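You operate a simulated robot arm through the tools that you are given. There is no shell and no other tool. Be economical: measure what you need, move in short steps, check, and stop when the job is done.

Carry out the task below with a simulated robot arm. There is one attempt and no reset: what you move stays moved.

TASK
Open the white drawer of the labels table, fetch the green cloth from the inside of the white drawer of the labels table and set it on the free space beside the crate and shut the drawer again. Fetch the purple clip and set it on top of the red adapter. Put the red block on the second shelf from the bottom of the green rack. Take the small red arc on the beige table and put it away on the red fixture of the green rack. Open the lower drawer of the machine, fetch the yellow knob plate from the inside of the lower drawer of the machine and set it on the grey plate and shut the drawer again. Close the lower drawer of the chest. Do these in any order.

The check looks at the end state, three seconds after you hand in, the way a careful person would. Anything else that was tipped, shoved, dropped, spilled or broken makes it a failure. Flat cloth is picked up by pressing the open fingertips on it (5 to 10 N) and closing them slowly along it; thin cloth reads only 2 to 8 mm in the jaws.

THE ROBOT
A 6-joint arm with a four-finger gripper on a trunk, on a base that drives. Base frame: it is fixed to the floor where the robot stands at the start and does not move with it; the origin is under the middle of the robot, x ahead of it, y to its left, z up; the surface under the hand at the start is at about z = 80. Readings come in cm, rad, newtons and seconds.
Its first joint turns from -2.897 to 2.897 rad. Places, roughly: free space beside the crate [120, -20, 80]; green cloth (10x7x3 cm) [70, -10, 60]; grey plate (30x22x1 cm) [0, -970, 80]; lower drawer of the chest [450, -210, 90]; lower drawer of the machine [90, -780, 50]; purple clip (3x3x4 cm) [70, -890, 80]; red adapter (10x5x4 cm) [40, -930, 80]; red block (5x5x4 cm) [30, -870, 80]; red fixture of the green rack (33x18 cm) [-212, -1014, 92]; second shelf of the green rack [-210, -1010, 50]; small red arc (30x15x3 cm) [30, -950, 80]; white drawer of the labels table [80, 0, 60]; yellow knob plate (18x11x4 cm) [100, -770, 50]. Payload 3.67 kg.
Tool frame: the origin (TCP) lies between the finger pads and is the grasp point; the fingertips stand 2.8 cm ahead of it; z points along the fingers, y is the line along which they close. Largest opening 11.2 cm; the body of the gripper starts 7.3 cm behind the TCP.
Orientation is that of the tool frame in the base frame, as [roll, pitch, yaw] about the fixed x, y, z axes, in that order (R = Rz(yaw) Ry(pitch) Rx(roll)). With the fingers straight down and closing along the base's y, the tool's x points along the base's -x, its y along +y and its z along -z.

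THE INTERFACE
- The arm moves only by the tool apply_moves. Its arguments are lists of equal length, an entry for each row: "linear": the shift along the tool's x, y, z in units of 50 mm (1.0 is 50 mm), a list of three; "turn": the turn, a rotation vector about the tool's x, y, z in units of 4 degrees (1.0 is 4 degrees), a list of three; "fingers": the finger opening in cm, from 0 to 11.2. In form: {"linear": [[tx, ty, tz], ...], "turn": [[wx, wy, wz], ...], "fingers": [fingers, ...]}. A call has 1 to 12 rows; each row shifts and turns the commanded pose from where the row before left it, along the tool's axes as they then stand. A call with a number of a shift or a turn outside -1 to 1 is refused whole. Rows are played at 5 a second. More than 5 cm and 0.15 rad between two rows, or a gripper value outside its range, and nothing of the call is played. Where a pose cannot be reached the arm comes as near as it can. A force on the tool above 40 N (or 10 N above the force at the start of the call, whichever is more), or a blocked arm, ends the call early, and 0.2 s more pass. The fingers move at their own pace and stop on an object; they squeeze with about 38 N. The grip force told is the motor's: it shows also when the fingers shut on nothing. Time passes only in rows, and 0.2 s behind the last, so rows that do not move let the fingers close. The reply holds the time, the measured pose of the TCP, the force on the tool along the base axes, the opening and the grip force, in the units named above and with some noise, with the torque about the TCP (base axes, N m) and any sound that the robot's microphone picked up.
- Cameras (640 x 400 px; columns grow to the right, rows downward): "scene" is now at [10.58, 19.55, 132.53]; the picture's right is [-0.20, -0.98, 0.00], its down [-0.60, 0.12, -0.79] and it looks along [0.77, -0.16, -0.62] (base axes); focal length 292 px, centre (320, 200). "wrist" rides on the gripper at [6, -1.8, -10.4] in the tool frame; the picture's right is [0.29, 0.96, 0.00], its down [-0.80, 0.24, -0.55] and it looks along [-0.53, 0.16, 0.83] (tool axes); focal length 234 px, centre (320, 200). There is no depth. A picture from a camera that has moved, and an enlarged one, comes with that camera's place and axes in the base frame and with its lens.
- capture(camera): a new picture of that camera. It takes no simulated time.
- drive_base(legs): drives the robot by 1 to 6 legs, each [ahead, left, turn to the left] in cm, cm and rad, along the robot's own axes; the way and the turn of a leg run together, so that a leg with both is an arc; at most 150 cm and 3.142 rad a leg. The arm and the cameras ride along, it lands a little off, and it stops where it bumps. It gives what a move gives.
- aim_head(pan, tilt): turns the head with the scene camera to pan (to the left, within 2.496 rad either way) and tilt (down, from -0.506 to 1.204), counted from straight ahead of the robot. It gives what a move gives.
- zoom(camera, box): a new picture of the part [left, top, right, bottom] of that camera's present view, enlarged. It takes no simulated time.
- sign_off(): hands the job in; it is judged then, once.

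Work in short steps. Places have to be worked out from the pictures, the camera data and where the tool is seen: move nearer, look again, correct. Check each grasp and each placing, and mend what went wrong. You have 217 turns and 202 pictures in all, those below and enlarged ones among them. Open the gripper and draw the arm clear of the work before you hand the job in, unless the task says otherwise.

The tools are called after "Emit:" by a JSON object that holds its "op" and its "data". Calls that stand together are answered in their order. apply_moves: Moves the arm, as the interface text tells. Its arguments: {"type":"object","properties":{"linear":{"type":"array","items":{"type":"array","items":{"type":"number"}}},"turn":{"type":"array","items":{"type":"array","items":{"type":"number"}}},"fingers":{"type":"array","items":{"type":"number"}}},"required":["linear","turn","fingers"]} The other tools are called the same way: drive_base (legs) drives the base; aim_head (pan, tilt) turns the head that bears the scene camera; capture (camera) takes a picture; zoom (camera, box) takes an enlarged picture of a part of a camera's view; sign_off () hands the job in.

At the start:

```text
time: 0.0
tool_pos: [59.2, -19.67, 104.94]
ee_rot: [3.14, 0.001, -3.141]
ft_force: [-0.2, 0.4, 0.0]
ft_torque: [-0.03, -0.01, 0.01]
width: 11.21
gripper_force: 0.1
robot x, y, heading: [0.09, 0.15, 0.002]
head pan, tilt: [-0.201, 0.663]
```

scene: 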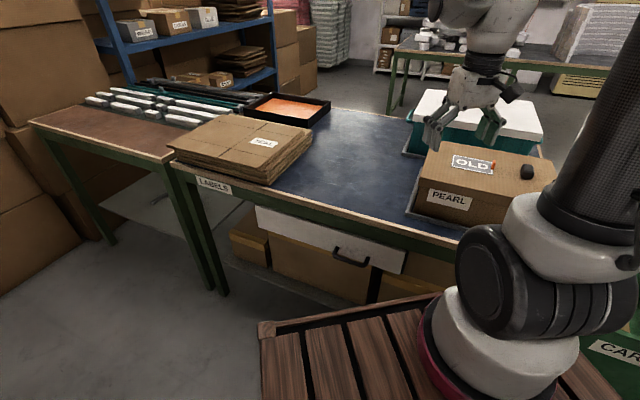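
wrist: 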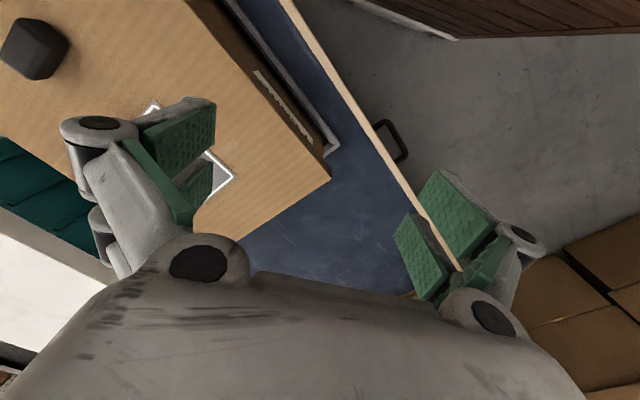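

The white drawer's handle seems to be near [62, 0, 69]. I'll look around first to see the surroundings before moving.

Emit:
{"op": "aim_head", "data": {"pan": 0.0, "tilt": 1.0}}

Emit:
{"op": "capture", "data": {"camera": "scene"}}

Emit:
{"op": "aim_head", "data": {"pan": -1.2, "tilt": 0.6}}

Emit:
{"op": "capture", "data": {"camera": "scene"}}

Emit:
{"op": "aim_head", "data": {"pan": -2.3, "tilt": 0.5}}

Emit:
{"op": "capture", "data": {"camera": "scene"}}

Emit:
{"op": "aim_head", "data": {"pan": 1.5, "tilt": 0.5}}

Emit:
{"op": "capture", "data": {"camera": "scene"}}

```text
time: 0.8
tool_pos: [59.15, -19.63, 104.96]
ee_rot: [3.141, 0.0, 3.141]
ft_force: [-0.8, -0.4, -0.3]
ft_torque: [0.02, 0.01, 0.03]
width: 11.19
gripper_force: 0.1
robot x, y, heading: [-0.07, 0.06, 0.001]
head pan, tilt: [0.0, 1.0]
```

```text
199 pictures are left
camera scene: at [9.09, 21.27, 129.88], right [0.0, -1.0, 0.0], down [-0.84, 0.0, -0.54], along [0.54, 0.0, -0.84], focal length 292 px, centre (320, 200)
```

scene: 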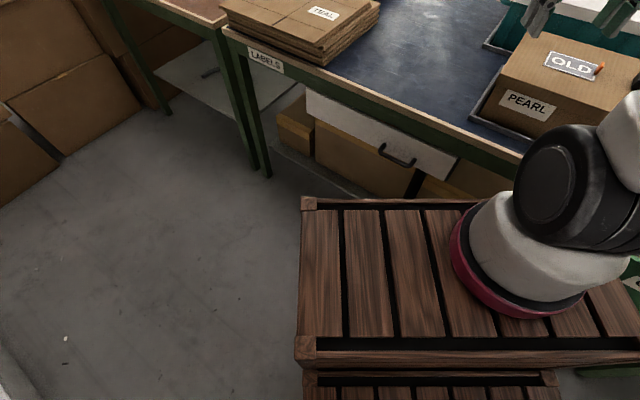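

```text
time: 2.2
tool_pos: [59.38, -19.7, 104.97]
ee_rot: [3.141, 0.0, -3.141]
ft_force: [0.6, -0.1, -0.6]
ft_torque: [-0.01, -0.03, -0.03]
width: 11.21
gripper_force: 0.0
robot x, y, heading: [-0.04, -0.36, -0.003]
head pan, tilt: [-1.201, 0.6]
```

```text
198 pictures are left
camera scene: at [5.32, 13.04, 133.08], right [-0.93, -0.36, 0.0], down [-0.2, 0.53, -0.82], along [0.3, -0.77, -0.57], focal length 292 px, centre (320, 200)
```

scene: 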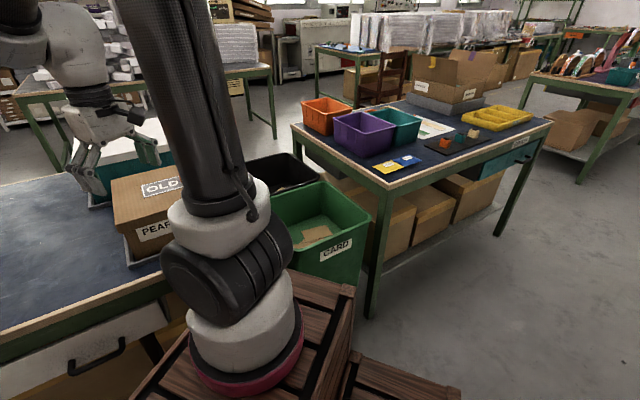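

```text
time: 3.5
tool_pos: [59.32, -19.69, 104.96]
ee_rot: [-3.141, 0.001, 3.141]
ft_force: [0.7, -0.4, -0.2]
ft_torque: [-0.04, 0.0, 0.0]
width: 11.19
gripper_force: 0.0
robot x, y, heading: [0.08, -0.22, -0.005]
head pan, tilt: [-2.3, 0.499]
```

```text
197 pictures are left
camera scene: at [-3.94, 14.49, 133.99], right [-0.75, 0.67, 0.0], down [0.32, 0.36, -0.88], along [-0.58, -0.65, -0.48], focal length 292 px, centre (320, 200)
```

scene: 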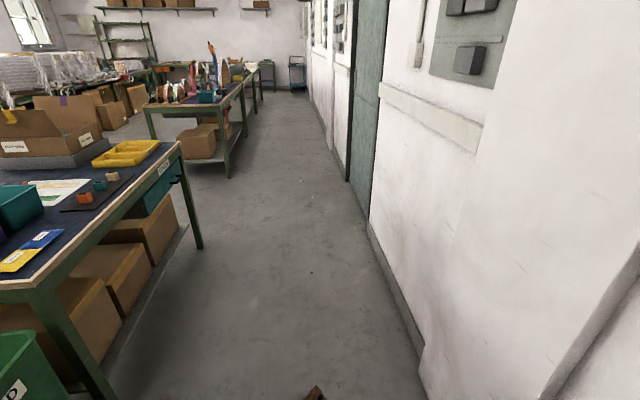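

```text
time: 6.7
tool_pos: [59.17, -19.65, 104.94]
ee_rot: [-3.142, 0.0, -3.141]
ft_force: [-0.1, 0.1, -1.0]
ft_torque: [0.01, -0.02, 0.02]
width: 11.18
gripper_force: 0.1
robot x, y, heading: [-0.56, 0.08, -0.0]
head pan, tilt: [1.499, 0.499]
```

```text
196 pictures are left
camera scene: at [2.77, 30.35, 133.99], right [1.0, -0.07, 0.0], down [-0.03, -0.48, -0.88], along [0.06, 0.88, -0.48], focal length 292 px, centre (320, 200)
```

scene: 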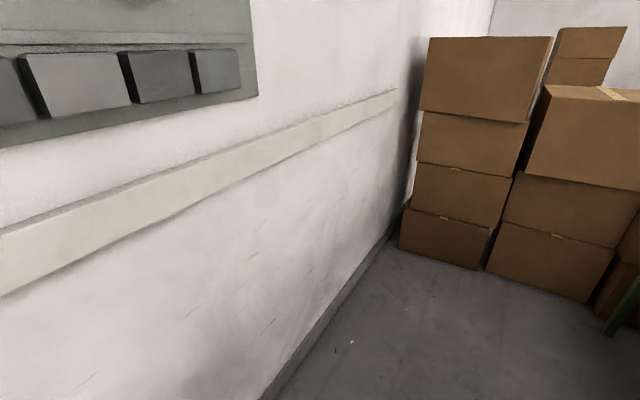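

The wall behind is diagonal, about 70 cm away, and the trunk front is near x=32. I'll back off about 28 cm to get room for a near-horizontal grasp of the handle, with the head aimed at the drawer.

Emit:
{"op": "drive_base", "data": {"legs": [[-28, 0, 0]]}}

Emit:
{"op": "aim_head", "data": {"pan": -0.2, "tilt": 0.6}}

Emit:
{"op": "capture", "data": {"camera": "scene"}}

```text
time: 8.6
tool_pos: [32.75, -20.28, 105.14]
ee_rot: [-3.141, 0.002, 3.134]
ft_force: [-0.2, 0.7, 0.0]
ft_torque: [-0.01, 0.0, -0.03]
width: 11.2
gripper_force: 0.1
robot x, y, heading: [-26.23, -0.3, -0.009]
head pan, tilt: [1.499, 0.499]
stopped in leg 1: the robot was blocked; the commanded pose is now the measured one
```

```text
time: 10.4
tool_pos: [32.68, -20.26, 105.08]
ee_rot: [3.141, 0.003, 3.132]
ft_force: [0.3, -0.5, 0.2]
ft_torque: [-0.03, 0.05, 0.0]
width: 11.2
gripper_force: 0.1
robot x, y, heading: [-26.44, -0.08, -0.007]
head pan, tilt: [-0.201, 0.6]
```

```text
195 pictures are left
camera scene: at [-15.42, 19.34, 133.08], right [-0.21, -0.98, 0.0], down [-0.55, 0.12, -0.83], along [0.81, -0.17, -0.56], focal length 292 px, centre (320, 200)
```

scene: 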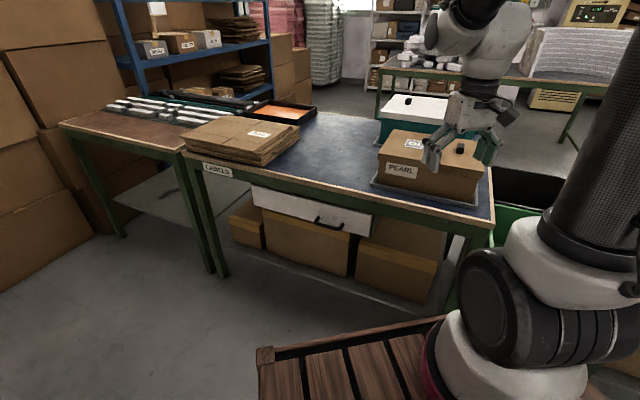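

Blocked by the wall at −26, which still leaves enough room. Triangulation puts the handle at about [63, 0, 68]; I'll zoom in to refine.

Emit:
{"op": "zoom", "data": {"camera": "scene", "box": [230, 150, 400, 256]}}

Emit:
{"op": "apply_moves", "data": {"linear": [[0, 0.6, 0], [0, 0.6, 0], [0, 0.6, 0], [0, 0.6, 0], [0, 0.6, 0], [0, 0.6, 0], [0, 0.4, 0], [0, 0, 0], [0, 0, 0], [0, 0, 0], [0, 0, 0], [0, 0, 0]], "turn": [[0, -1, 0], [0, -1, 0], [0, -1, 0], [0, -1, 0], [0, -1, 0], [0, -1, 0], [0, -1, 0], [0, -1, 0], [0, -1, 0], [0, -1, 0], [0, -1, 0], [0, -1, 0]], "fingers": [6, 6, 6, 6, 6, 6, 6, 6, 6, 6, 6, 6]}}

```text
3.76 times, centred on (315, 203) of scene
camera zoom: at [-15.42, 19.34, 133.08], right [-0.21, -0.98, 0.0], down [-0.55, 0.12, -0.83], along [0.81, -0.17, -0.56], focal length 1098 px, centre (339, 189)
```

zoom: 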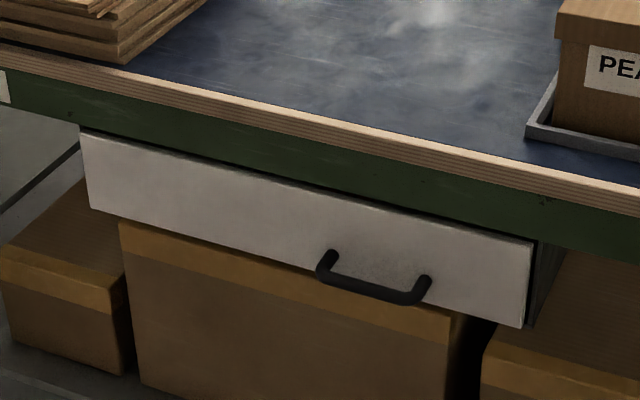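

```text
time: 13.0
tool_pos: [41.48, 1.8, 115.67]
ee_rot: [-3.141, 0.835, 3.134]
ft_force: [-1.3, 0.7, -0.6]
ft_torque: [-0.01, -0.03, 0.02]
width: 6.01
gripper_force: 0.1
out of reach, approached as far as the arm can: row 6, 7, 8, 9, 10, 11, 12
robot x, y, heading: [-26.62, 0.53, -0.006]
head pan, tilt: [-0.201, 0.6]
```

The arm was too folded to finish the turn. I'll move forward and down to about [52, 0, 95] first, and then continue pitching up.

Emit:
{"op": "apply_moves", "data": {"linear": [[0.26, -0.07, 0.7], [0.26, -0.07, 0.7], [0.26, -0.07, 0.7], [0.26, -0.07, 0.7], [0.26, -0.07, 0.7], [0.26, -0.07, 0.7], [0, 0, 0], [0, 0, 0], [0, 0, 0], [0, 0, 0], [0, 0, 0], [0, 0, 0]], "turn": [[0, 0, 0], [0, 0, 0], [0, 0, 0], [0, 0, 0], [0, 0, 0], [0, 0, 0], [0, -1, 0.5], [0, -1, 1], [0, -1, 1], [0, -1, 1], [0, -1, 1], [0, 0, 1]], "fingers": [6, 6, 6, 6, 6, 6, 6, 6, 6, 6, 6, 6]}}

```text
time: 15.6
tool_pos: [51.96, 2.74, 98.31]
ee_rot: [3.128, 0.905, 3.098]
ft_force: [0.0, -0.6, 0.7]
ft_torque: [0.03, 0.0, -0.02]
width: 6.0
gripper_force: 0.1
out of reach, approached as far as the arm can: row 1, 5, 6, 7, 8, 9, 10, 11, 12
robot x, y, heading: [-26.25, 0.05, -0.008]
head pan, tilt: [-0.201, 0.6]
```

Still limited by reach; lowering moves the wrist away from the shoulder. I'll go down towards [56, 0, 74] at the present tilt.

Emit:
{"op": "apply_moves", "data": {"linear": [[0.58, -0.08, 0.62], [0.58, -0.08, 0.62], [0.58, -0.08, 0.62], [0.58, -0.08, 0.62], [0.58, -0.08, 0.62], [0.58, -0.08, 0.62]], "turn": [[0, 0, 0], [0, 0, 0], [0, 0, 0], [0, 0, 0], [0, 0, 0], [0, 0, 0]], "fingers": [6, 6, 6, 6, 6, 6]}}

Emit:
{"op": "capture", "data": {"camera": "scene"}}

```text
time: 17.0
tool_pos: [60.15, 3.37, 79.4]
ee_rot: [-3.032, 0.882, -3.095]
ft_force: [-1.7, 0.6, 0.6]
ft_torque: [0.0, 0.01, 0.01]
width: 6.01
gripper_force: 0.1
out of reach, approached as far as the arm can: row 1, 2, 3, 4, 5, 6
robot x, y, heading: [-26.62, 0.21, -0.011]
head pan, tilt: [-0.201, 0.6]
```

```text
193 pictures are left
camera scene: at [-15.45, 19.34, 133.08], right [-0.21, -0.98, 0.0], down [-0.55, 0.12, -0.83], along [0.81, -0.17, -0.56], focal length 292 px, centre (320, 200)
```

scene: 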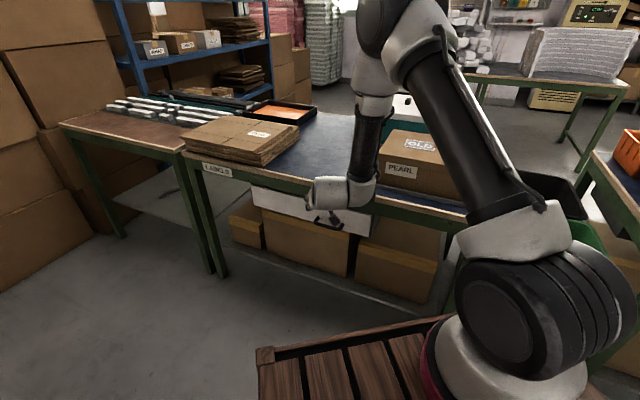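

Emit:
{"op": "zoom", "data": {"camera": "scene", "box": [240, 60, 480, 260]}}

Emit:
{"op": "capture", "data": {"camera": "wrist"}}

```text
2.00 times, centred on (360, 160) of scene
camera zoom: at [-15.45, 19.34, 133.08], right [-0.21, -0.98, 0.0], down [-0.55, 0.12, -0.83], along [0.81, -0.17, -0.56], focal length 583 px, centre (240, 280)
```

zoom: 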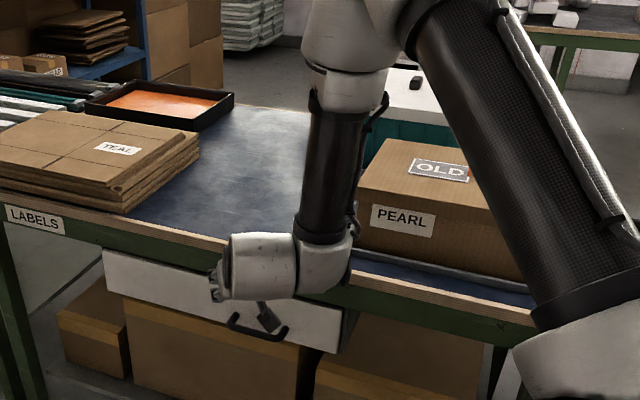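

```text
191 pictures are left
camera wrist: at [48.36, 2.1, 81.36], right [-0.15, 0.95, -0.29], down [0.09, 0.3, 0.95], along [0.99, 0.11, -0.13], focal length 234 px, centre (320, 200)
```

wrist: 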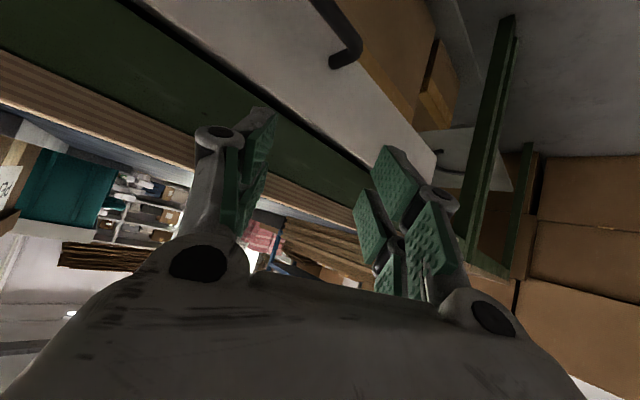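

The robot is too close for a level tool. I'll raise the arm, then drive to the right and back along the diagonal wall (there's more room there) to face the handle from about 110 cm.

Emit:
{"op": "apply_moves", "data": {"linear": [[-0.64, 0, -0.64], [-0.64, 0, -0.64], [-0.64, 0, -0.64], [-0.64, 0, -0.64], [-0.64, 0, -0.64], [-0.4, 0, -0.4]], "turn": [[0, 0.6, 0], [0, 0.6, 0], [0, 0.6, 0], [0, 0.6, 0], [0, 0.6, 0], [0, 0.6, 0]], "fingers": [6, 6, 6, 6, 6, 6]}}

Emit:
{"op": "drive_base", "data": {"legs": [[0, -36, 0], [-16, 0, 0], [0, 0, 0.3]]}}

Emit:
{"op": "capture", "data": {"camera": "scene"}}

```text
time: 18.4
tool_pos: [60.31, 4.69, 104.94]
ee_rot: [-3.089, 0.639, 3.14]
ft_force: [0.7, -0.1, 0.1]
ft_torque: [0.05, -0.02, -0.01]
width: 6.03
gripper_force: 0.0
robot x, y, heading: [-26.69, -0.08, -0.008]
head pan, tilt: [-0.201, 0.6]
```

```text
time: 22.7
tool_pos: [38.8, -6.12, 104.85]
ee_rot: [-3.09, 0.639, -2.842]
ft_force: [0.2, -0.2, 0.0]
ft_torque: [0.03, 0.04, -0.04]
width: 5.99
gripper_force: 0.0
robot x, y, heading: [-42.8, -36.31, 0.295]
head pan, tilt: [-0.201, 0.6]
```

```text
190 pictures are left
camera scene: at [-37.91, -14.72, 133.08], right [0.09, -1.0, 0.0], down [-0.56, -0.05, -0.83], along [0.82, 0.08, -0.56], focal length 292 px, centre (320, 200)
```

scene: 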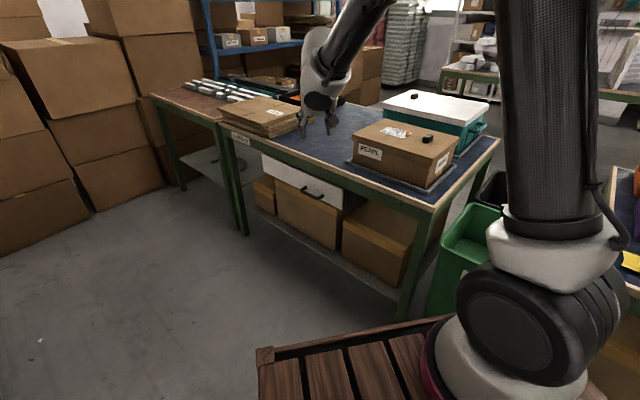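

The handle fix is consistent at [63.3, −1, 67.8], from about 110 cm. I'll move to about [52, −2, 90] and pitch the tool up.

Emit:
{"op": "apply_moves", "data": {"linear": [[-0.1, 0, 1], [-0.1, 0, 1], [-0.1, 0, 1], [-0.1, 0, 1], [0, 0, 0], [0, 0, 0], [0, 0, 0], [0, 0, 0], [0, 0, 0], [0, 0, 0], [0, 0, 0], [0, 0, 0]], "turn": [[0, 0, 0], [0, 0, 0], [0, 0, 0], [0, 0, 0], [0, -1, 0], [0, -1, 0], [0, -1, 0], [0, -1, 0], [0, -1, 0], [0, -1, 0], [0, -1, 0], [0, -1, 0]], "fingers": [6, 6, 6, 6, 6, 6, 6, 6, 6, 6, 6, 6]}}

Emit:
{"op": "apply_moves", "data": {"linear": [[0, 0, 0], [0, 0, 0], [0, 0, 0], [0, 0, 0], [0, 0, 0], [0, 0, 0], [0, 0, 0], [0, 0, 0], [0, 0, 0], [0, 0, 0], [0, 0, 0], [0, 0, 0]], "turn": [[0.94, 0, 0.34], [0.94, 0, 0.34], [0.94, 0, 0.34], [0.94, 0, 0.34], [0.2, 0, 1], [0, 0, 1], [0, 0, 1], [0, 0, 1], [0, 0, 1], [0, 0, 1], [0, 0, 1], [0, 0, 1]], "fingers": [6, 6, 6, 6, 6, 6, 6, 6, 6, 6, 6, 6]}}

```text
refused: row 1 steps farther than a row can; nothing moved
```

```text
time: 25.3
tool_pos: [38.82, -6.09, 104.83]
ee_rot: [2.951, 0.672, 2.608]
ft_force: [0.4, 0.2, -0.3]
ft_torque: [-0.01, -0.01, -0.01]
width: 6.01
gripper_force: 0.1
robot x, y, heading: [-42.55, -36.37, 0.297]
head pan, tilt: [-0.201, 0.6]
```

A row's total shift is limited to 5 cm. From the measured orientation I computed the remaining turn (75° about tool axis [-0.43, -0.14, 0.89]); I'll translate first and then turn.

Emit:
{"op": "apply_moves", "data": {"linear": [[0.09, 0.26, 0.76], [0.09, 0.26, 0.76], [0.09, 0.26, 0.76], [0.09, 0.26, 0.76], [0.09, 0.26, 0.76], [0, 0, 0], [0, 0, 0], [0, 0, 0], [0, 0, 0], [0, 0, 0], [0, 0, 0], [0, 0, 0]], "turn": [[0, 0, 0], [0, 0, 0], [0, 0, 0], [0, 0, 0], [0, 0, 0], [-0.475, -0.155, 0.98], [-0.475, -0.155, 0.98], [-0.475, -0.155, 0.98], [-0.475, -0.155, 0.98], [-0.475, -0.155, 0.98], [-0.475, -0.155, 0.98], [-0.475, -0.155, 0.98]], "fingers": [6, 6, 6, 6, 6, 6, 6, 6, 6, 6, 6, 6]}}

Emit:
{"op": "apply_moves", "data": {"linear": [[0, 0, 0], [0, 0, 0], [0, 0, 0], [0, 0, 0], [0, 0, 0], [0, 0, 0], [0, 0, 0], [0, 0, 0], [0, 0, 0], [0, 0, 0]], "turn": [[-0.475, -0.155, 0.98], [-0.475, -0.155, 0.98], [-0.475, -0.155, 0.98], [-0.475, -0.155, 0.98], [-0.475, -0.155, 0.98], [-0.475, -0.155, 0.98], [-0.475, -0.155, 0.98], [-0.475, -0.155, 0.98], [-0.475, -0.155, 0.98], [-0.475, -0.155, 0.98]], "fingers": [6, 6, 6, 6, 6, 6, 6, 6, 6, 6]}}

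Emit:
{"op": "capture", "data": {"camera": "scene"}}

Emit:
{"op": "capture", "data": {"camera": "wrist"}}

```text
time: 27.9
tool_pos: [55.83, 1.21, 94.15]
ee_rot: [2.42, 0.521, 2.062]
ft_force: [-0.2, -0.1, 0.3]
ft_torque: [0.03, -0.03, -0.02]
width: 6.03
gripper_force: 0.1
out of reach, approached as far as the arm can: row 10, 11, 12
robot x, y, heading: [-42.55, -36.79, 0.295]
head pan, tilt: [-0.201, 0.6]
```

```text
time: 30.1
tool_pos: [71.7, 12.31, 105.27]
ee_rot: [1.92, -0.001, 1.572]
ft_force: [-0.3, 0.3, 0.9]
ft_torque: [-0.02, 0.03, 0.0]
width: 6.0
gripper_force: 0.0
out of reach, approached as far as the arm can: row 1, 2, 3, 4, 5, 6, 7, 8, 9, 10
robot x, y, heading: [-42.8, -36.77, 0.294]
head pan, tilt: [-0.201, 0.6]
```

```text
189 pictures are left
camera scene: at [-37.92, -14.73, 133.08], right [0.09, -1.0, 0.0], down [-0.56, -0.05, -0.83], along [0.82, 0.08, -0.56], focal length 292 px, centre (320, 200)
```

scene: 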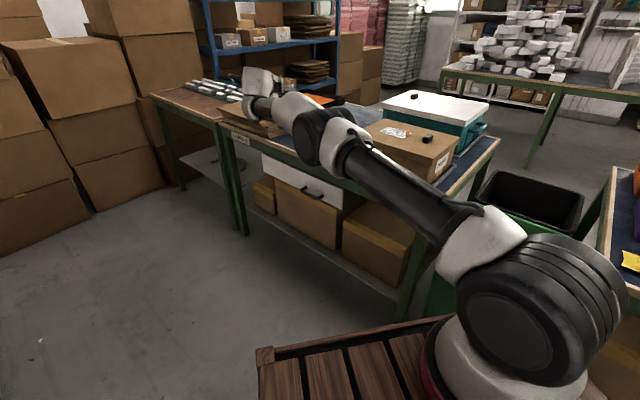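

```text
188 pictures are left
camera wrist: at [61.36, 18.24, 107.01], right [0.33, 0.29, 0.9], down [-0.44, -0.8, 0.42], along [0.84, -0.53, -0.14], focal length 234 px, centre (320, 200)
```

wrist: 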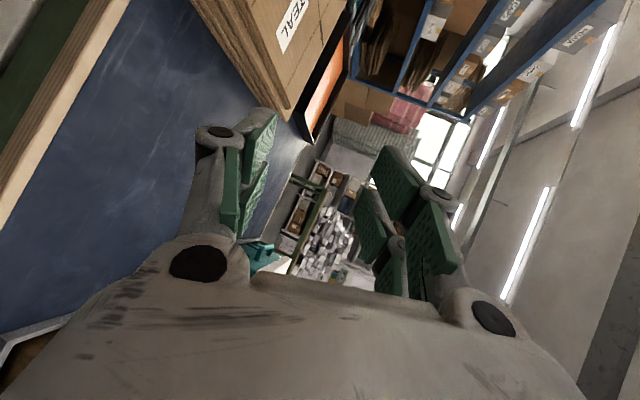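

The requested orientation was reached but the position drifted, so a wrist joint seems limited when folded. A steeper tilt (40° below horizontal) should be workable; I'll come back towards [52, −1, 88] at that tilt.

Emit:
{"op": "apply_moves", "data": {"linear": [[-0.37, -0.7, -0.25], [-0.37, -0.7, -0.25], [-0.37, -0.7, -0.25], [-0.37, -0.7, -0.25], [-0.37, -0.7, -0.25], [-0.37, -0.7, -0.25], [-0.37, -0.7, -0.25]], "turn": [[0.72, 0, 0], [0.72, 0, 0], [0.72, 0, 0], [0.72, 0, 0], [0.72, 0, 0], [0.72, 0, 0], [0.72, 0, 0]], "fingers": [6, 6, 6, 6, 6, 6, 6]}}

Emit:
{"op": "capture", "data": {"camera": "scene"}}

```text
time: 31.7
tool_pos: [66.94, 8.35, 91.69]
ee_rot: [2.28, 0.001, 1.576]
ft_force: [-0.7, 0.2, 0.1]
ft_torque: [0.0, -0.01, -0.03]
width: 5.98
gripper_force: 0.0
out of reach, approached as far as the arm can: row 1, 2, 3, 4, 5, 6, 7
robot x, y, heading: [-42.38, -36.31, 0.295]
head pan, tilt: [-0.201, 0.6]
```

```text
187 pictures are left
camera scene: at [-37.91, -14.72, 133.08], right [0.09, -1.0, 0.0], down [-0.56, -0.05, -0.82], along [0.82, 0.08, -0.57], focal length 292 px, centre (320, 200)
```

scene: 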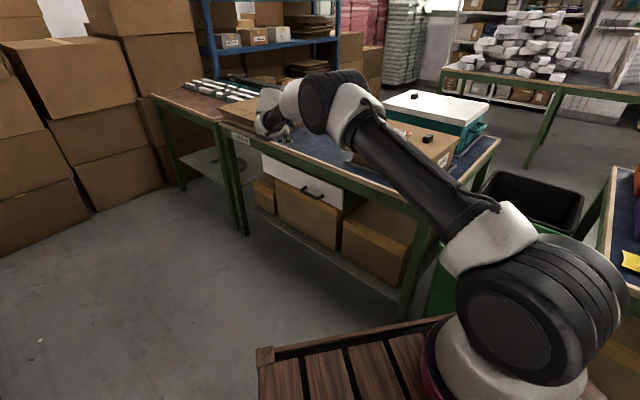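

The solver may be hitting a last-joint (roll) limit, so I'll roll the other way round about the tool axis. First comes −90°, back to closing along Y, with a small lift.

Emit:
{"op": "apply_moves", "data": {"linear": [[0, 0.7, -0.6], [0, 0.2, -0.3], [0, 0, 0], [0, 0, 0], [0, 0, 0], [0, 0, 0], [0, 0, 0], [0, 0, 0], [0, 0, 0], [0, 0, 0], [0, 0, 0], [0, 0, 0]], "turn": [[0, 0, -1], [0, 0, -1], [0, 0, -1], [0, 0, -1], [0, 0, -1], [0, 0, -1], [0, 0, -1], [0, 0, -1], [0, 0, -1], [0, 0, -1], [0, 0, -1], [0, 0, -1]], "fingers": [6, 6, 6, 6, 6, 6, 6, 6, 6, 6, 6, 6]}}

Emit:
{"op": "apply_moves", "data": {"linear": [[0, 0, 0], [0, 0, 0], [0, 0, 0], [0, 0, 0], [0, 0, 0], [0, 0, 0], [0, 0, 0], [0, 0, 0], [0, 0, 0], [0, 0, 0], [0, 0, 0], [0, 0, 0]], "turn": [[0, 0, -1], [0, 0, -1], [0, 0, -1], [0, 0, -1], [0, 0, -1], [0, 0, -1], [0, 0, -1], [0, 0, -1], [0, 0, -1], [0, 0, -1], [0, 0, -1], [0, 0, -1]], "fingers": [6, 6, 6, 6, 6, 6, 6, 6, 6, 6, 6, 6]}}

Emit:
{"op": "apply_moves", "data": {"linear": [[0, 0, 0], [0, 0, 0], [0, 0, 0], [0, 0, 0], [0, 0, 0], [0, 0, 0], [0, 0, 0], [0, 0, 0], [0, 0, 0], [0, 0, 0], [0, 0, 0], [0, 0, 0]], "turn": [[0, 0, -1], [0, 0, -1], [0, 0, -1], [0, 0, -1], [0, 0, -1], [0, 0, -1], [0, 0, -1], [0, 0, -1], [0, 0, -1], [0, 0, -1], [0, 0, -1], [0, 0, -1]], "fingers": [6, 6, 6, 6, 6, 6, 6, 6, 6, 6, 6, 6]}}

Emit:
{"op": "apply_moves", "data": {"linear": [[0, 0, 0], [0, 0, 0], [0, 0, 0], [0, 0, 0], [0, 0, 0], [0, 0, 0], [0, 0, 0], [0, 0, 0], [0, 0, 0]], "turn": [[0, 0, -1], [0, 0, -1], [0, 0, -1], [0, 0, -1], [0, 0, -1], [0, 0, -1], [0, 0, -1], [0, 0, -1], [0, 0, -1]], "fingers": [6, 6, 6, 6, 6, 6, 6, 6, 6]}}

Emit:
{"op": "capture", "data": {"camera": "scene"}}

```text
time: 34.3
tool_pos: [66.35, 8.33, 98.25]
ee_rot: [2.472, 0.605, 2.196]
ft_force: [-0.4, -0.6, 0.2]
ft_torque: [0.02, 0.0, 0.0]
width: 5.98
gripper_force: 0.1
robot x, y, heading: [-42.39, -36.62, 0.293]
head pan, tilt: [-0.201, 0.6]
```

```text
time: 36.9
tool_pos: [66.43, 8.28, 98.36]
ee_rot: [-3.016, 0.864, -2.971]
ft_force: [0.1, -0.7, -0.1]
ft_torque: [0.03, 0.0, -0.01]
width: 5.98
gripper_force: 0.1
robot x, y, heading: [-42.55, -36.41, 0.291]
head pan, tilt: [-0.201, 0.6]
```

```text
time: 39.5
tool_pos: [66.43, 8.38, 98.28]
ee_rot: [-2.378, 0.464, -2.004]
ft_force: [-0.7, -0.9, 0.0]
ft_torque: [0.02, 0.01, 0.0]
width: 6.03
gripper_force: 0.1
robot x, y, heading: [-42.51, -36.37, 0.297]
head pan, tilt: [-0.201, 0.6]
```

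```text
time: 41.5
tool_pos: [66.5, 8.43, 98.24]
ee_rot: [-2.273, -0.001, -1.564]
ft_force: [0.6, 0.1, 1.3]
ft_torque: [0.0, 0.0, 0.03]
width: 6.0
gripper_force: 0.1
robot x, y, heading: [-42.35, -36.46, 0.294]
head pan, tilt: [-0.201, 0.6]
```

```text
186 pictures are left
camera scene: at [-37.91, -14.72, 133.08], right [0.09, -1.0, 0.0], down [-0.56, -0.05, -0.82], along [0.82, 0.08, -0.57], focal length 292 px, centre (320, 200)
```

scene: 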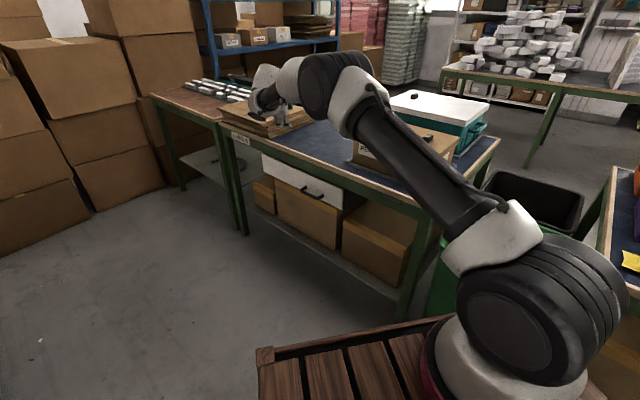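

Every row was reachable this way. Now I move to about [52, −1, 85].

Emit:
{"op": "apply_moves", "data": {"linear": [[0.376, 0.77, -0.11], [0.376, 0.77, -0.11], [0.376, 0.77, -0.11], [0.376, 0.77, -0.11], [0.376, 0.77, -0.11]], "turn": [[0, 0, 0], [0, 0, 0], [0, 0, 0], [0, 0, 0], [0, 0, 0]], "fingers": [6, 6, 6, 6, 6]}}

Emit:
{"op": "capture", "data": {"camera": "scene"}}

Emit:
{"op": "capture", "data": {"camera": "wrist"}}

```text
time: 42.7
tool_pos: [51.91, -1.04, 85.3]
ee_rot: [-2.269, -0.001, -1.567]
ft_force: [0.0, -0.1, -0.4]
ft_torque: [0.03, -0.03, -0.01]
width: 6.0
gripper_force: 0.1
robot x, y, heading: [-42.36, -36.45, 0.295]
head pan, tilt: [-0.201, 0.6]
```

```text
185 pictures are left
camera scene: at [-37.92, -14.72, 133.08], right [0.09, -1.0, 0.0], down [-0.56, -0.05, -0.83], along [0.82, 0.08, -0.56], focal length 292 px, centre (320, 200)
```

scene: 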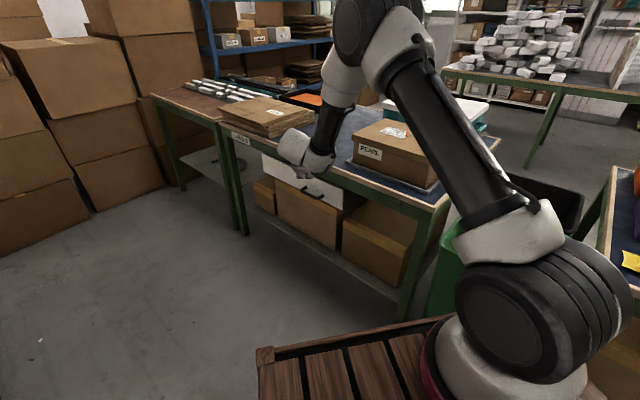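

```text
184 pictures are left
camera wrist: at [45.06, -7.13, 93.26], right [-0.62, -0.29, -0.73], down [-0.58, 0.79, 0.17], along [0.53, 0.53, -0.66], focal length 234 px, centre (320, 200)
```

wrist: 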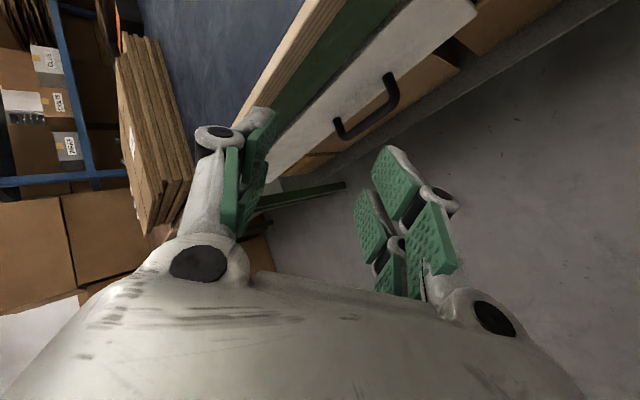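

The handle bar is in view, and the wrist ray confirms about [63.3, −1, 67]. I'll go to a pre-grasp point about 8 cm before it along the tool axis.

Emit:
{"op": "apply_moves", "data": {"linear": [[0, 0.44, 0.83], [0, 0.44, 0.83], [0, 0.44, 0.83]], "turn": [[0, 0, 0], [0, 0, 0], [0, 0, 0]], "fingers": [5, 5, 5]}}

Emit:
{"op": "capture", "data": {"camera": "wrist"}}

Emit:
{"op": "zoom", "data": {"camera": "scene", "box": [230, 120, 390, 220]}}

```text
time: 43.5
tool_pos: [57.25, -1.04, 72.29]
ee_rot: [-2.27, 0.0, -1.566]
ft_force: [0.0, -0.3, 0.9]
ft_torque: [-0.02, 0.06, 0.0]
width: 4.99
gripper_force: 0.0
robot x, y, heading: [-42.76, -36.76, 0.297]
head pan, tilt: [-0.201, 0.6]
```

```text
183 pictures are left
camera wrist: at [50.49, -7.13, 80.3], right [-0.62, -0.29, -0.73], down [-0.58, 0.79, 0.17], along [0.53, 0.53, -0.66], focal length 234 px, centre (320, 200)
```

wrist: 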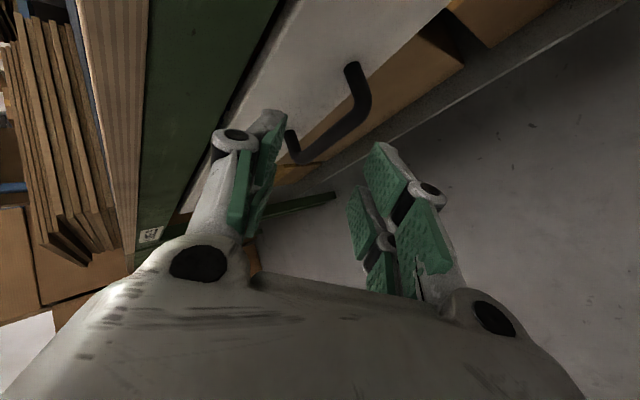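

```text
4.00 times, centred on (310, 170) of scene
camera zoom: at [-37.95, -14.74, 133.08], right [0.09, -1.0, 0.0], down [-0.56, -0.05, -0.83], along [0.82, 0.08, -0.56], focal length 1166 px, centre (360, 320)
```

zoom: 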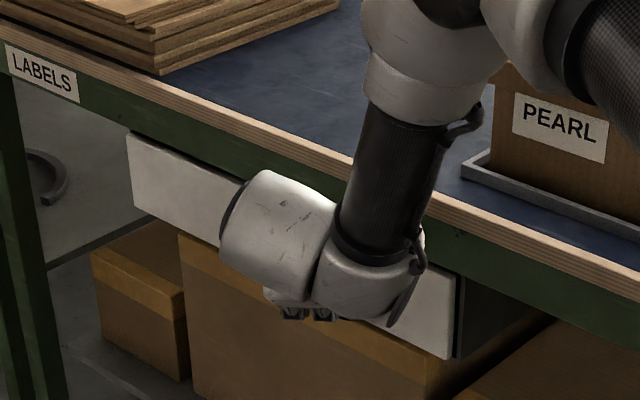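

The handle lies close to the tool axis. I'll advance 4 cm and re-look to measure its offset.

Emit:
{"op": "apply_moves", "data": {"linear": [[0, 0, 0.4], [0, 0, 0.4]], "turn": [[0, 0, 0], [0, 0, 0]], "fingers": [5, 5]}}

Emit:
{"op": "capture", "data": {"camera": "wrist"}}

```text
time: 44.1
tool_pos: [60.39, -0.93, 69.66]
ee_rot: [-2.271, 0.001, -1.567]
ft_force: [-0.1, 0.2, 0.4]
ft_torque: [0.01, 0.0, 0.01]
width: 4.99
gripper_force: 0.0
robot x, y, heading: [-42.21, -36.89, 0.3]
head pan, tilt: [-0.201, 0.6]
```

```text
181 pictures are left
camera wrist: at [53.63, -7.09, 77.72], right [-0.62, -0.29, -0.73], down [-0.58, 0.79, 0.17], along [0.53, 0.53, -0.66], focal length 234 px, centre (320, 200)
```

wrist: 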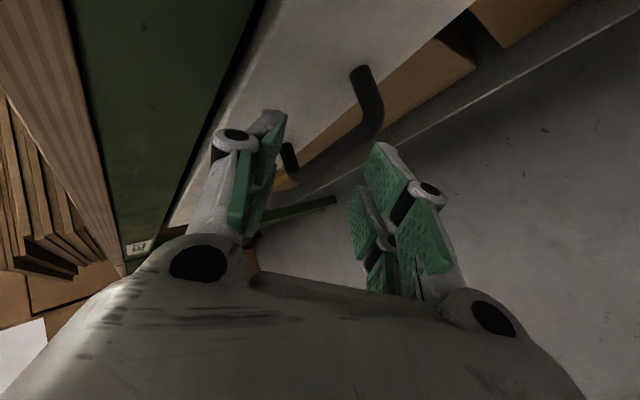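

I estimate the bar at +2.4 cm along the tool and +0.7 cm toward the lower finger. I'll advance 1.8 cm with the lateral correction, then close.

Emit:
{"op": "apply_moves", "data": {"linear": [[0, 0.12, 0], [0, 0, 0.18], [0, 0, 0.18], [0, 0, 0]], "turn": [[0, 0, 0], [0, 0, 0], [0, 0, 0], [0, 0, 0]], "fingers": [5, 5, 5, 5]}}

Emit:
{"op": "apply_moves", "data": {"linear": [[0, 0, 0], [0, 0, 0], [0, 0, 0]], "turn": [[0, 0, 0], [0, 0, 0], [0, 0, 0]], "fingers": [2, 0, 0]}}

Emit:
{"op": "capture", "data": {"camera": "wrist"}}

```text
time: 45.1
tool_pos: [61.22, -1.11, 68.03]
ee_rot: [-2.273, 0.001, -1.567]
ft_force: [0.9, 1.0, 0.7]
ft_torque: [0.03, 0.0, 0.03]
width: 4.98
gripper_force: 0.0
robot x, y, heading: [-42.58, -36.31, 0.304]
head pan, tilt: [-0.201, 0.6]
```

```text
time: 45.9
tool_pos: [61.21, -1.13, 68.02]
ee_rot: [-2.27, 0.001, -1.568]
ft_force: [0.1, -0.1, -0.5]
ft_torque: [-0.01, 0.04, 0.01]
width: 0.01
gripper_force: 35.7
robot x, y, heading: [-42.27, -36.24, 0.296]
head pan, tilt: [-0.201, 0.6]
```

```text
180 pictures are left
camera wrist: at [54.56, -7.2, 76.13], right [-0.62, -0.29, -0.73], down [-0.58, 0.8, 0.17], along [0.53, 0.53, -0.66], focal length 234 px, centre (320, 200)
```

wrist: 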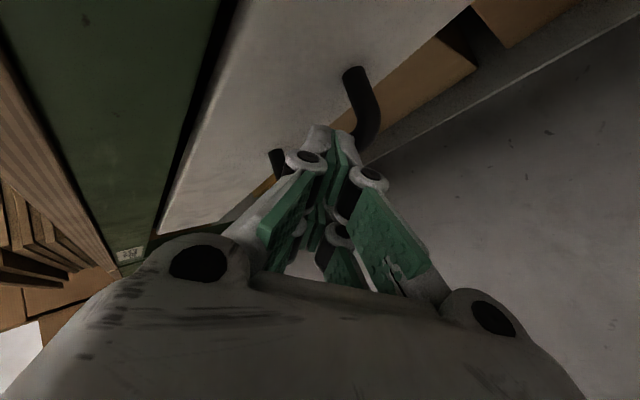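

The fingers shut on nothing: the bar is still beyond the tips. I'll reopen and advance further.

Emit:
{"op": "apply_moves", "data": {"linear": [[0, 0, 0], [0, 0, 0], [0, 0, 0.25], [0, 0, 0.25], [0, 0, 0]], "turn": [[0, 0, 0], [0, 0, 0], [0, 0, 0], [0, 0, 0], [0, 0, 0]], "fingers": [5, 5, 5, 5, 5]}}

Emit:
{"op": "capture", "data": {"camera": "wrist"}}

```text
time: 47.1
tool_pos: [63.17, -0.99, 66.38]
ee_rot: [-2.273, 0.0, -1.565]
ft_force: [-5.2, 4.0, -2.4]
ft_torque: [0.17, 0.26, -0.22]
width: 5.07
gripper_force: 6.2
robot x, y, heading: [-42.42, -36.67, 0.293]
head pan, tilt: [-0.201, 0.6]
```

```text
179 pictures are left
camera wrist: at [56.43, -7.06, 74.36], right [-0.62, -0.29, -0.73], down [-0.58, 0.79, 0.17], along [0.53, 0.53, -0.66], focal length 234 px, centre (320, 200)
```

wrist: 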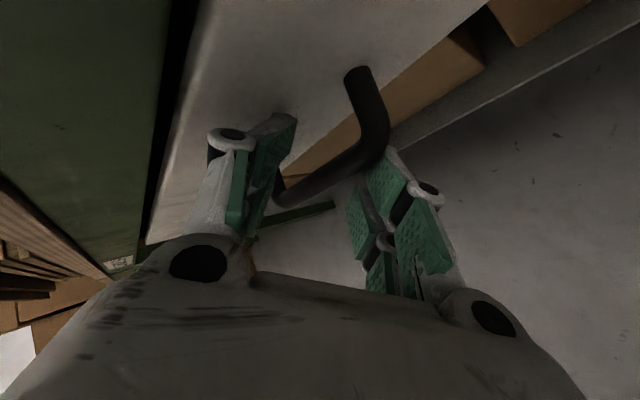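

There's slight contact now and the bar appears between the fingers, so I'll try closing.

Emit:
{"op": "apply_moves", "data": {"linear": [[0, 0, 0], [0, 0, 0], [0, 0, 0]], "turn": [[0, 0, 0], [0, 0, 0], [0, 0, 0]], "fingers": [3, 0, 0]}}

Emit:
{"op": "capture", "data": {"camera": "wrist"}}

```text
time: 47.7
tool_pos: [62.69, -1.1, 65.6]
ee_rot: [-2.285, 0.0, -1.565]
ft_force: [-2.6, 0.9, -2.1]
ft_torque: [2.04, -1.21, -0.63]
width: 3.17
gripper_force: 44.9
robot x, y, heading: [-42.59, -36.76, 0.293]
head pan, tilt: [-0.201, 0.6]
stopped in row 2: the force on the tool passed its limit at 48 N (the readings are from after the stop); the commanded pose is now the measured one
```

```text
178 pictures are left
camera wrist: at [56.05, -7.14, 73.77], right [-0.63, -0.29, -0.72], down [-0.58, 0.79, 0.18], along [0.52, 0.53, -0.67], focal length 234 px, centre (320, 200)
```

wrist: 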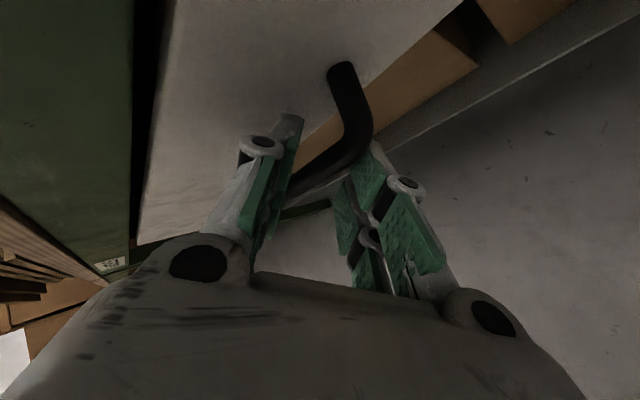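

The lower finger met the bar first and pulled the hand down toward it. I'll carry on closing from here.

Emit:
{"op": "apply_moves", "data": {"linear": [[0, 0.1, 0], [0, 0.1, 0], [0, 0, 0], [0, 0, 0]], "turn": [[0, 0, 0], [0, 0, 0], [0, 0, 0], [0, 0, 0]], "fingers": [2.6, 1.6, 0.8, 0.4]}}

Emit:
{"op": "capture", "data": {"camera": "wrist"}}

```text
time: 48.5
tool_pos: [62.43, -1.01, 65.68]
ee_rot: [-2.271, 0.002, -1.569]
ft_force: [-2.0, -7.7, 4.0]
ft_torque: [1.62, -1.44, -0.33]
width: 3.07
gripper_force: 45.1
robot x, y, heading: [-42.3, -36.43, 0.296]
head pan, tilt: [-0.201, 0.6]
stopped in row 4: the force on the tool passed its limit at 42 N (the readings are from after the stop); the commanded pose is now the measured one
```

```text
177 pictures are left
camera wrist: at [55.77, -7.09, 73.64], right [-0.62, -0.29, -0.73], down [-0.58, 0.8, 0.18], along [0.53, 0.53, -0.66], focal length 234 px, centre (320, 200)
```

wrist: 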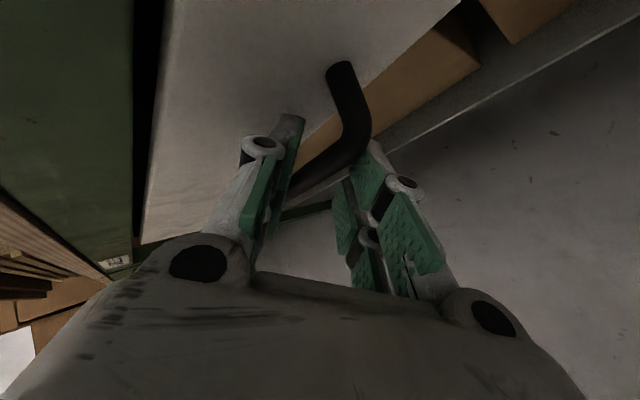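

It's firmly around the bar, with the upper finger behind it. I'll pull straight along −X by a little and see whether the drawer follows.

Emit:
{"op": "apply_moves", "data": {"linear": [[0, 0.064, -0.077], [0, 0.128, -0.153], [0, 0.128, -0.153], [0, 0.128, -0.153], [0, 0.128, -0.153]], "turn": [[0, 0, 0], [0, 0, 0], [0, 0, 0], [0, 0, 0], [0, 0, 0]], "fingers": [2.6, 2.6, 2.6, 2.6, 2.6]}}

Emit:
{"op": "capture", "data": {"camera": "wrist"}}

```text
time: 49.8
tool_pos: [57.87, -0.75, 65.6]
ee_rot: [-2.277, 0.002, -1.565]
ft_force: [3.4, 4.4, 14.2]
ft_torque: [-0.34, -0.47, 0.27]
width: 3.32
gripper_force: 6.4
robot x, y, heading: [-42.69, -36.39, 0.291]
head pan, tilt: [-0.201, 0.6]
```

```text
176 pictures are left
camera wrist: at [51.1, -6.93, 73.6], right [-0.62, -0.29, -0.73], down [-0.58, 0.79, 0.18], along [0.53, 0.53, -0.66], focal length 234 px, centre (320, 200)
```

wrist: 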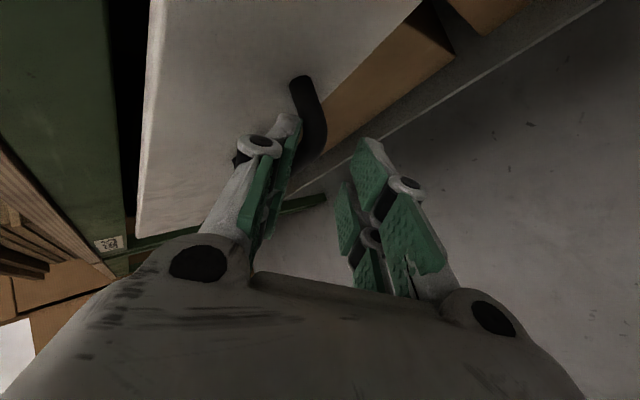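

The drawer is following (a gap has opened behind the white front). I'll keep pulling about 14 cm more.

Emit:
{"op": "apply_moves", "data": {"linear": [[0, 0.2, -0.24], [0, 0.2, -0.24], [0, 0.2, -0.24], [0, 0.2, -0.24], [0, 0.2, -0.24], [0, 0.2, -0.24], [0, 0.2, -0.24], [0, 0.2, -0.24], [0, 0.2, -0.24], [0, 0, 0]], "turn": [[0, 0, 0], [0, 0, 0], [0, 0, 0], [0, 0, 0], [0, 0, 0], [0, 0, 0], [0, 0, 0], [0, 0, 0], [0, 0, 0], [0, 0, 0]], "fingers": [2.6, 2.6, 2.6, 2.6, 2.6, 2.6, 2.6, 2.6, 2.6, 2.6]}}

Emit:
{"op": "capture", "data": {"camera": "wrist"}}

Emit:
{"op": "capture", "data": {"camera": "scene"}}

```text
time: 52.0
tool_pos: [44.0, -0.85, 65.65]
ee_rot: [-2.274, 0.001, -1.564]
ft_force: [-0.3, 0.1, 0.1]
ft_torque: [0.0, -0.01, -0.02]
width: 2.62
gripper_force: 0.0
robot x, y, heading: [-42.66, -35.94, 0.297]
head pan, tilt: [-0.201, 0.6]
```

```text
175 pictures are left
camera wrist: at [37.17, -7.07, 73.65], right [-0.62, -0.29, -0.73], down [-0.58, 0.79, 0.18], along [0.53, 0.53, -0.66], focal length 234 px, centre (320, 200)
```

wrist: 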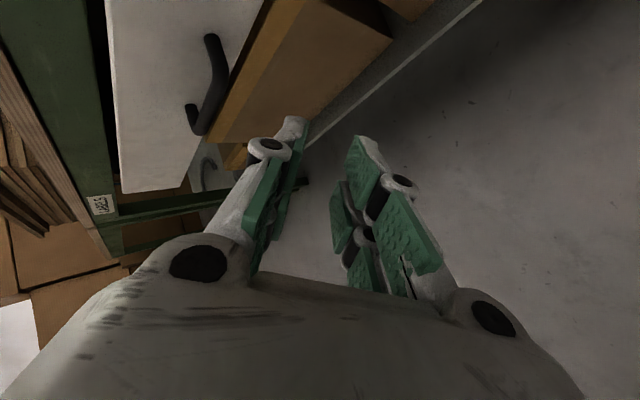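

```text
174 pictures are left
camera scene: at [-37.93, -14.72, 133.08], right [0.09, -1.0, 0.0], down [-0.56, -0.05, -0.83], along [0.82, 0.08, -0.57], focal length 292 px, centre (320, 200)
```

scene: 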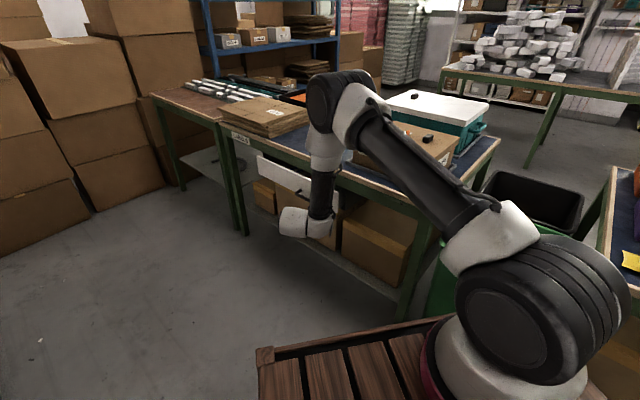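

The hand slipped off after the drawer opened a few cm. The front now stands clear, so I can use a steeper hook; I'll measure the handle again while re-tilting up and back.

Emit:
{"op": "apply_moves", "data": {"linear": [[0, -0.5, -0.5], [0, -0.5, -0.5], [0, 0, 0], [0, 0, 0], [0, 0, 0], [0, 0, 0], [0, 0, 0], [0, 0, 0]], "turn": [[0, 0, 0], [0, 0, 0], [-1, 0, 0], [-1, 0, 0], [-1, 0, 0], [-1, 0, 0], [-1, 0, 0], [-1, 0, 0]], "fingers": [4, 4, 4, 4, 4, 4, 4, 4]}}

Emit:
{"op": "zoom", "data": {"camera": "scene", "box": [230, 130, 390, 230]}}

Emit:
{"op": "capture", "data": {"camera": "wrist"}}

```text
time: 53.8
tool_pos: [43.32, -0.92, 72.65]
ee_rot: [-2.694, 0.003, -1.563]
ft_force: [-0.7, -0.9, 1.1]
ft_torque: [0.02, 0.01, 0.03]
width: 3.99
gripper_force: 0.0
robot x, y, heading: [-42.62, -36.84, 0.297]
head pan, tilt: [-0.201, 0.6]
```

```text
4.00 times, centred on (310, 180) of scene
camera zoom: at [-37.93, -14.72, 133.08], right [0.09, -1.0, 0.0], down [-0.56, -0.05, -0.82], along [0.82, 0.08, -0.57], focal length 1166 px, centre (360, 280)
```

zoom: 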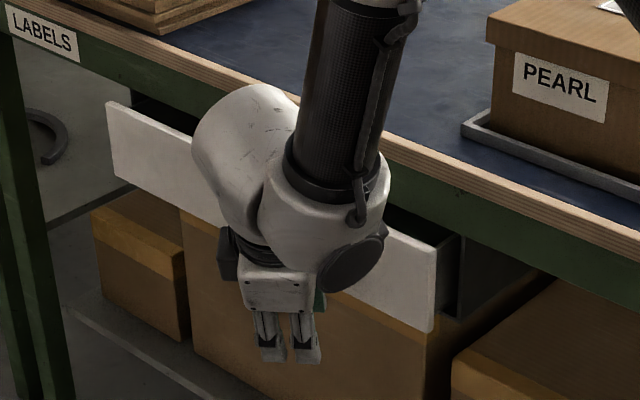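

```text
172 pictures are left
camera wrist: at [40.43, -7.04, 82.76], right [-0.86, -0.29, -0.41], down [-0.46, 0.79, 0.4], along [0.21, 0.53, -0.82], focal length 234 px, centre (320, 200)
```

wrist: 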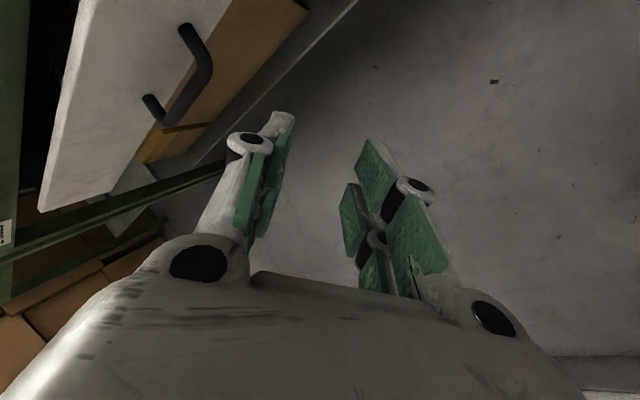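

The drawer is now open about 7 cm, with the bar near [56.5, −1, 67.5]. I'll position above it with the steep tool and check.

Emit:
{"op": "apply_moves", "data": {"linear": [[0, -0.52, 0.2], [0, -0.52, 0.2], [0, -0.52, 0.2], [0, -0.25, -0.1]], "turn": [[0, 0, 0], [0, 0, 0], [0, 0, 0], [0, 0, 0]], "fingers": [3.4, 3.4, 3.4, 3.4]}}

Emit:
{"op": "capture", "data": {"camera": "wrist"}}

```text
time: 54.8
tool_pos: [52.46, -0.84, 74.3]
ee_rot: [-2.694, -0.001, -1.565]
ft_force: [0.2, 0.3, -0.5]
ft_torque: [-0.02, 0.01, 0.0]
width: 3.4
gripper_force: 0.0
robot x, y, heading: [-42.43, -36.17, 0.294]
head pan, tilt: [-0.201, 0.6]
```

```text
171 pictures are left
camera wrist: at [49.57, -7.05, 84.36], right [-0.86, -0.29, -0.41], down [-0.46, 0.79, 0.4], along [0.21, 0.53, -0.82], focal length 234 px, centre (320, 200)
```

wrist: 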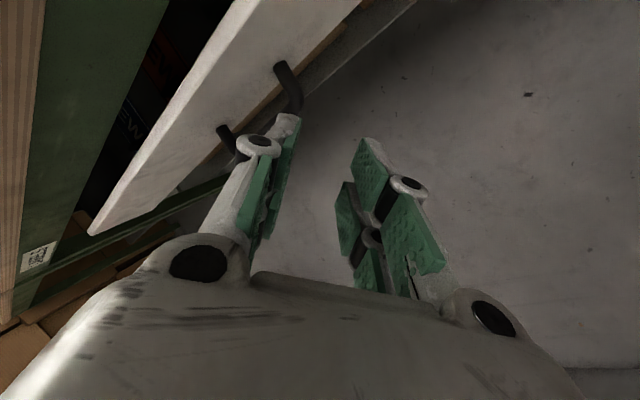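

A better triangulation puts the bar at about [60.4, 0.4, 67.7]. I'll shift 4.8 cm forward and re-check.

Emit:
{"op": "apply_moves", "data": {"linear": [[0, -0.38, 0.32], [0, -0.38, 0.32]], "turn": [[0, 0, 0], [0, 0, 0]], "fingers": [3.4, 3.4]}}

Emit:
{"op": "capture", "data": {"camera": "wrist"}}

```text
time: 55.4
tool_pos: [57.32, -0.66, 73.05]
ee_rot: [-2.694, 0.0, -1.564]
ft_force: [-0.5, 0.1, 0.7]
ft_torque: [0.0, -0.01, 0.01]
width: 3.42
gripper_force: 0.0
robot x, y, heading: [-42.77, -36.47, 0.294]
head pan, tilt: [-0.201, 0.6]
```

```text
170 pictures are left
camera wrist: at [54.49, -6.92, 83.15], right [-0.86, -0.29, -0.41], down [-0.46, 0.79, 0.4], along [0.21, 0.53, -0.82], focal length 234 px, centre (320, 200)
```

wrist: 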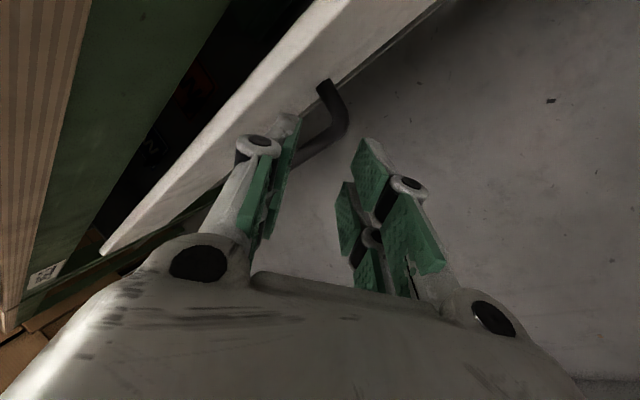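

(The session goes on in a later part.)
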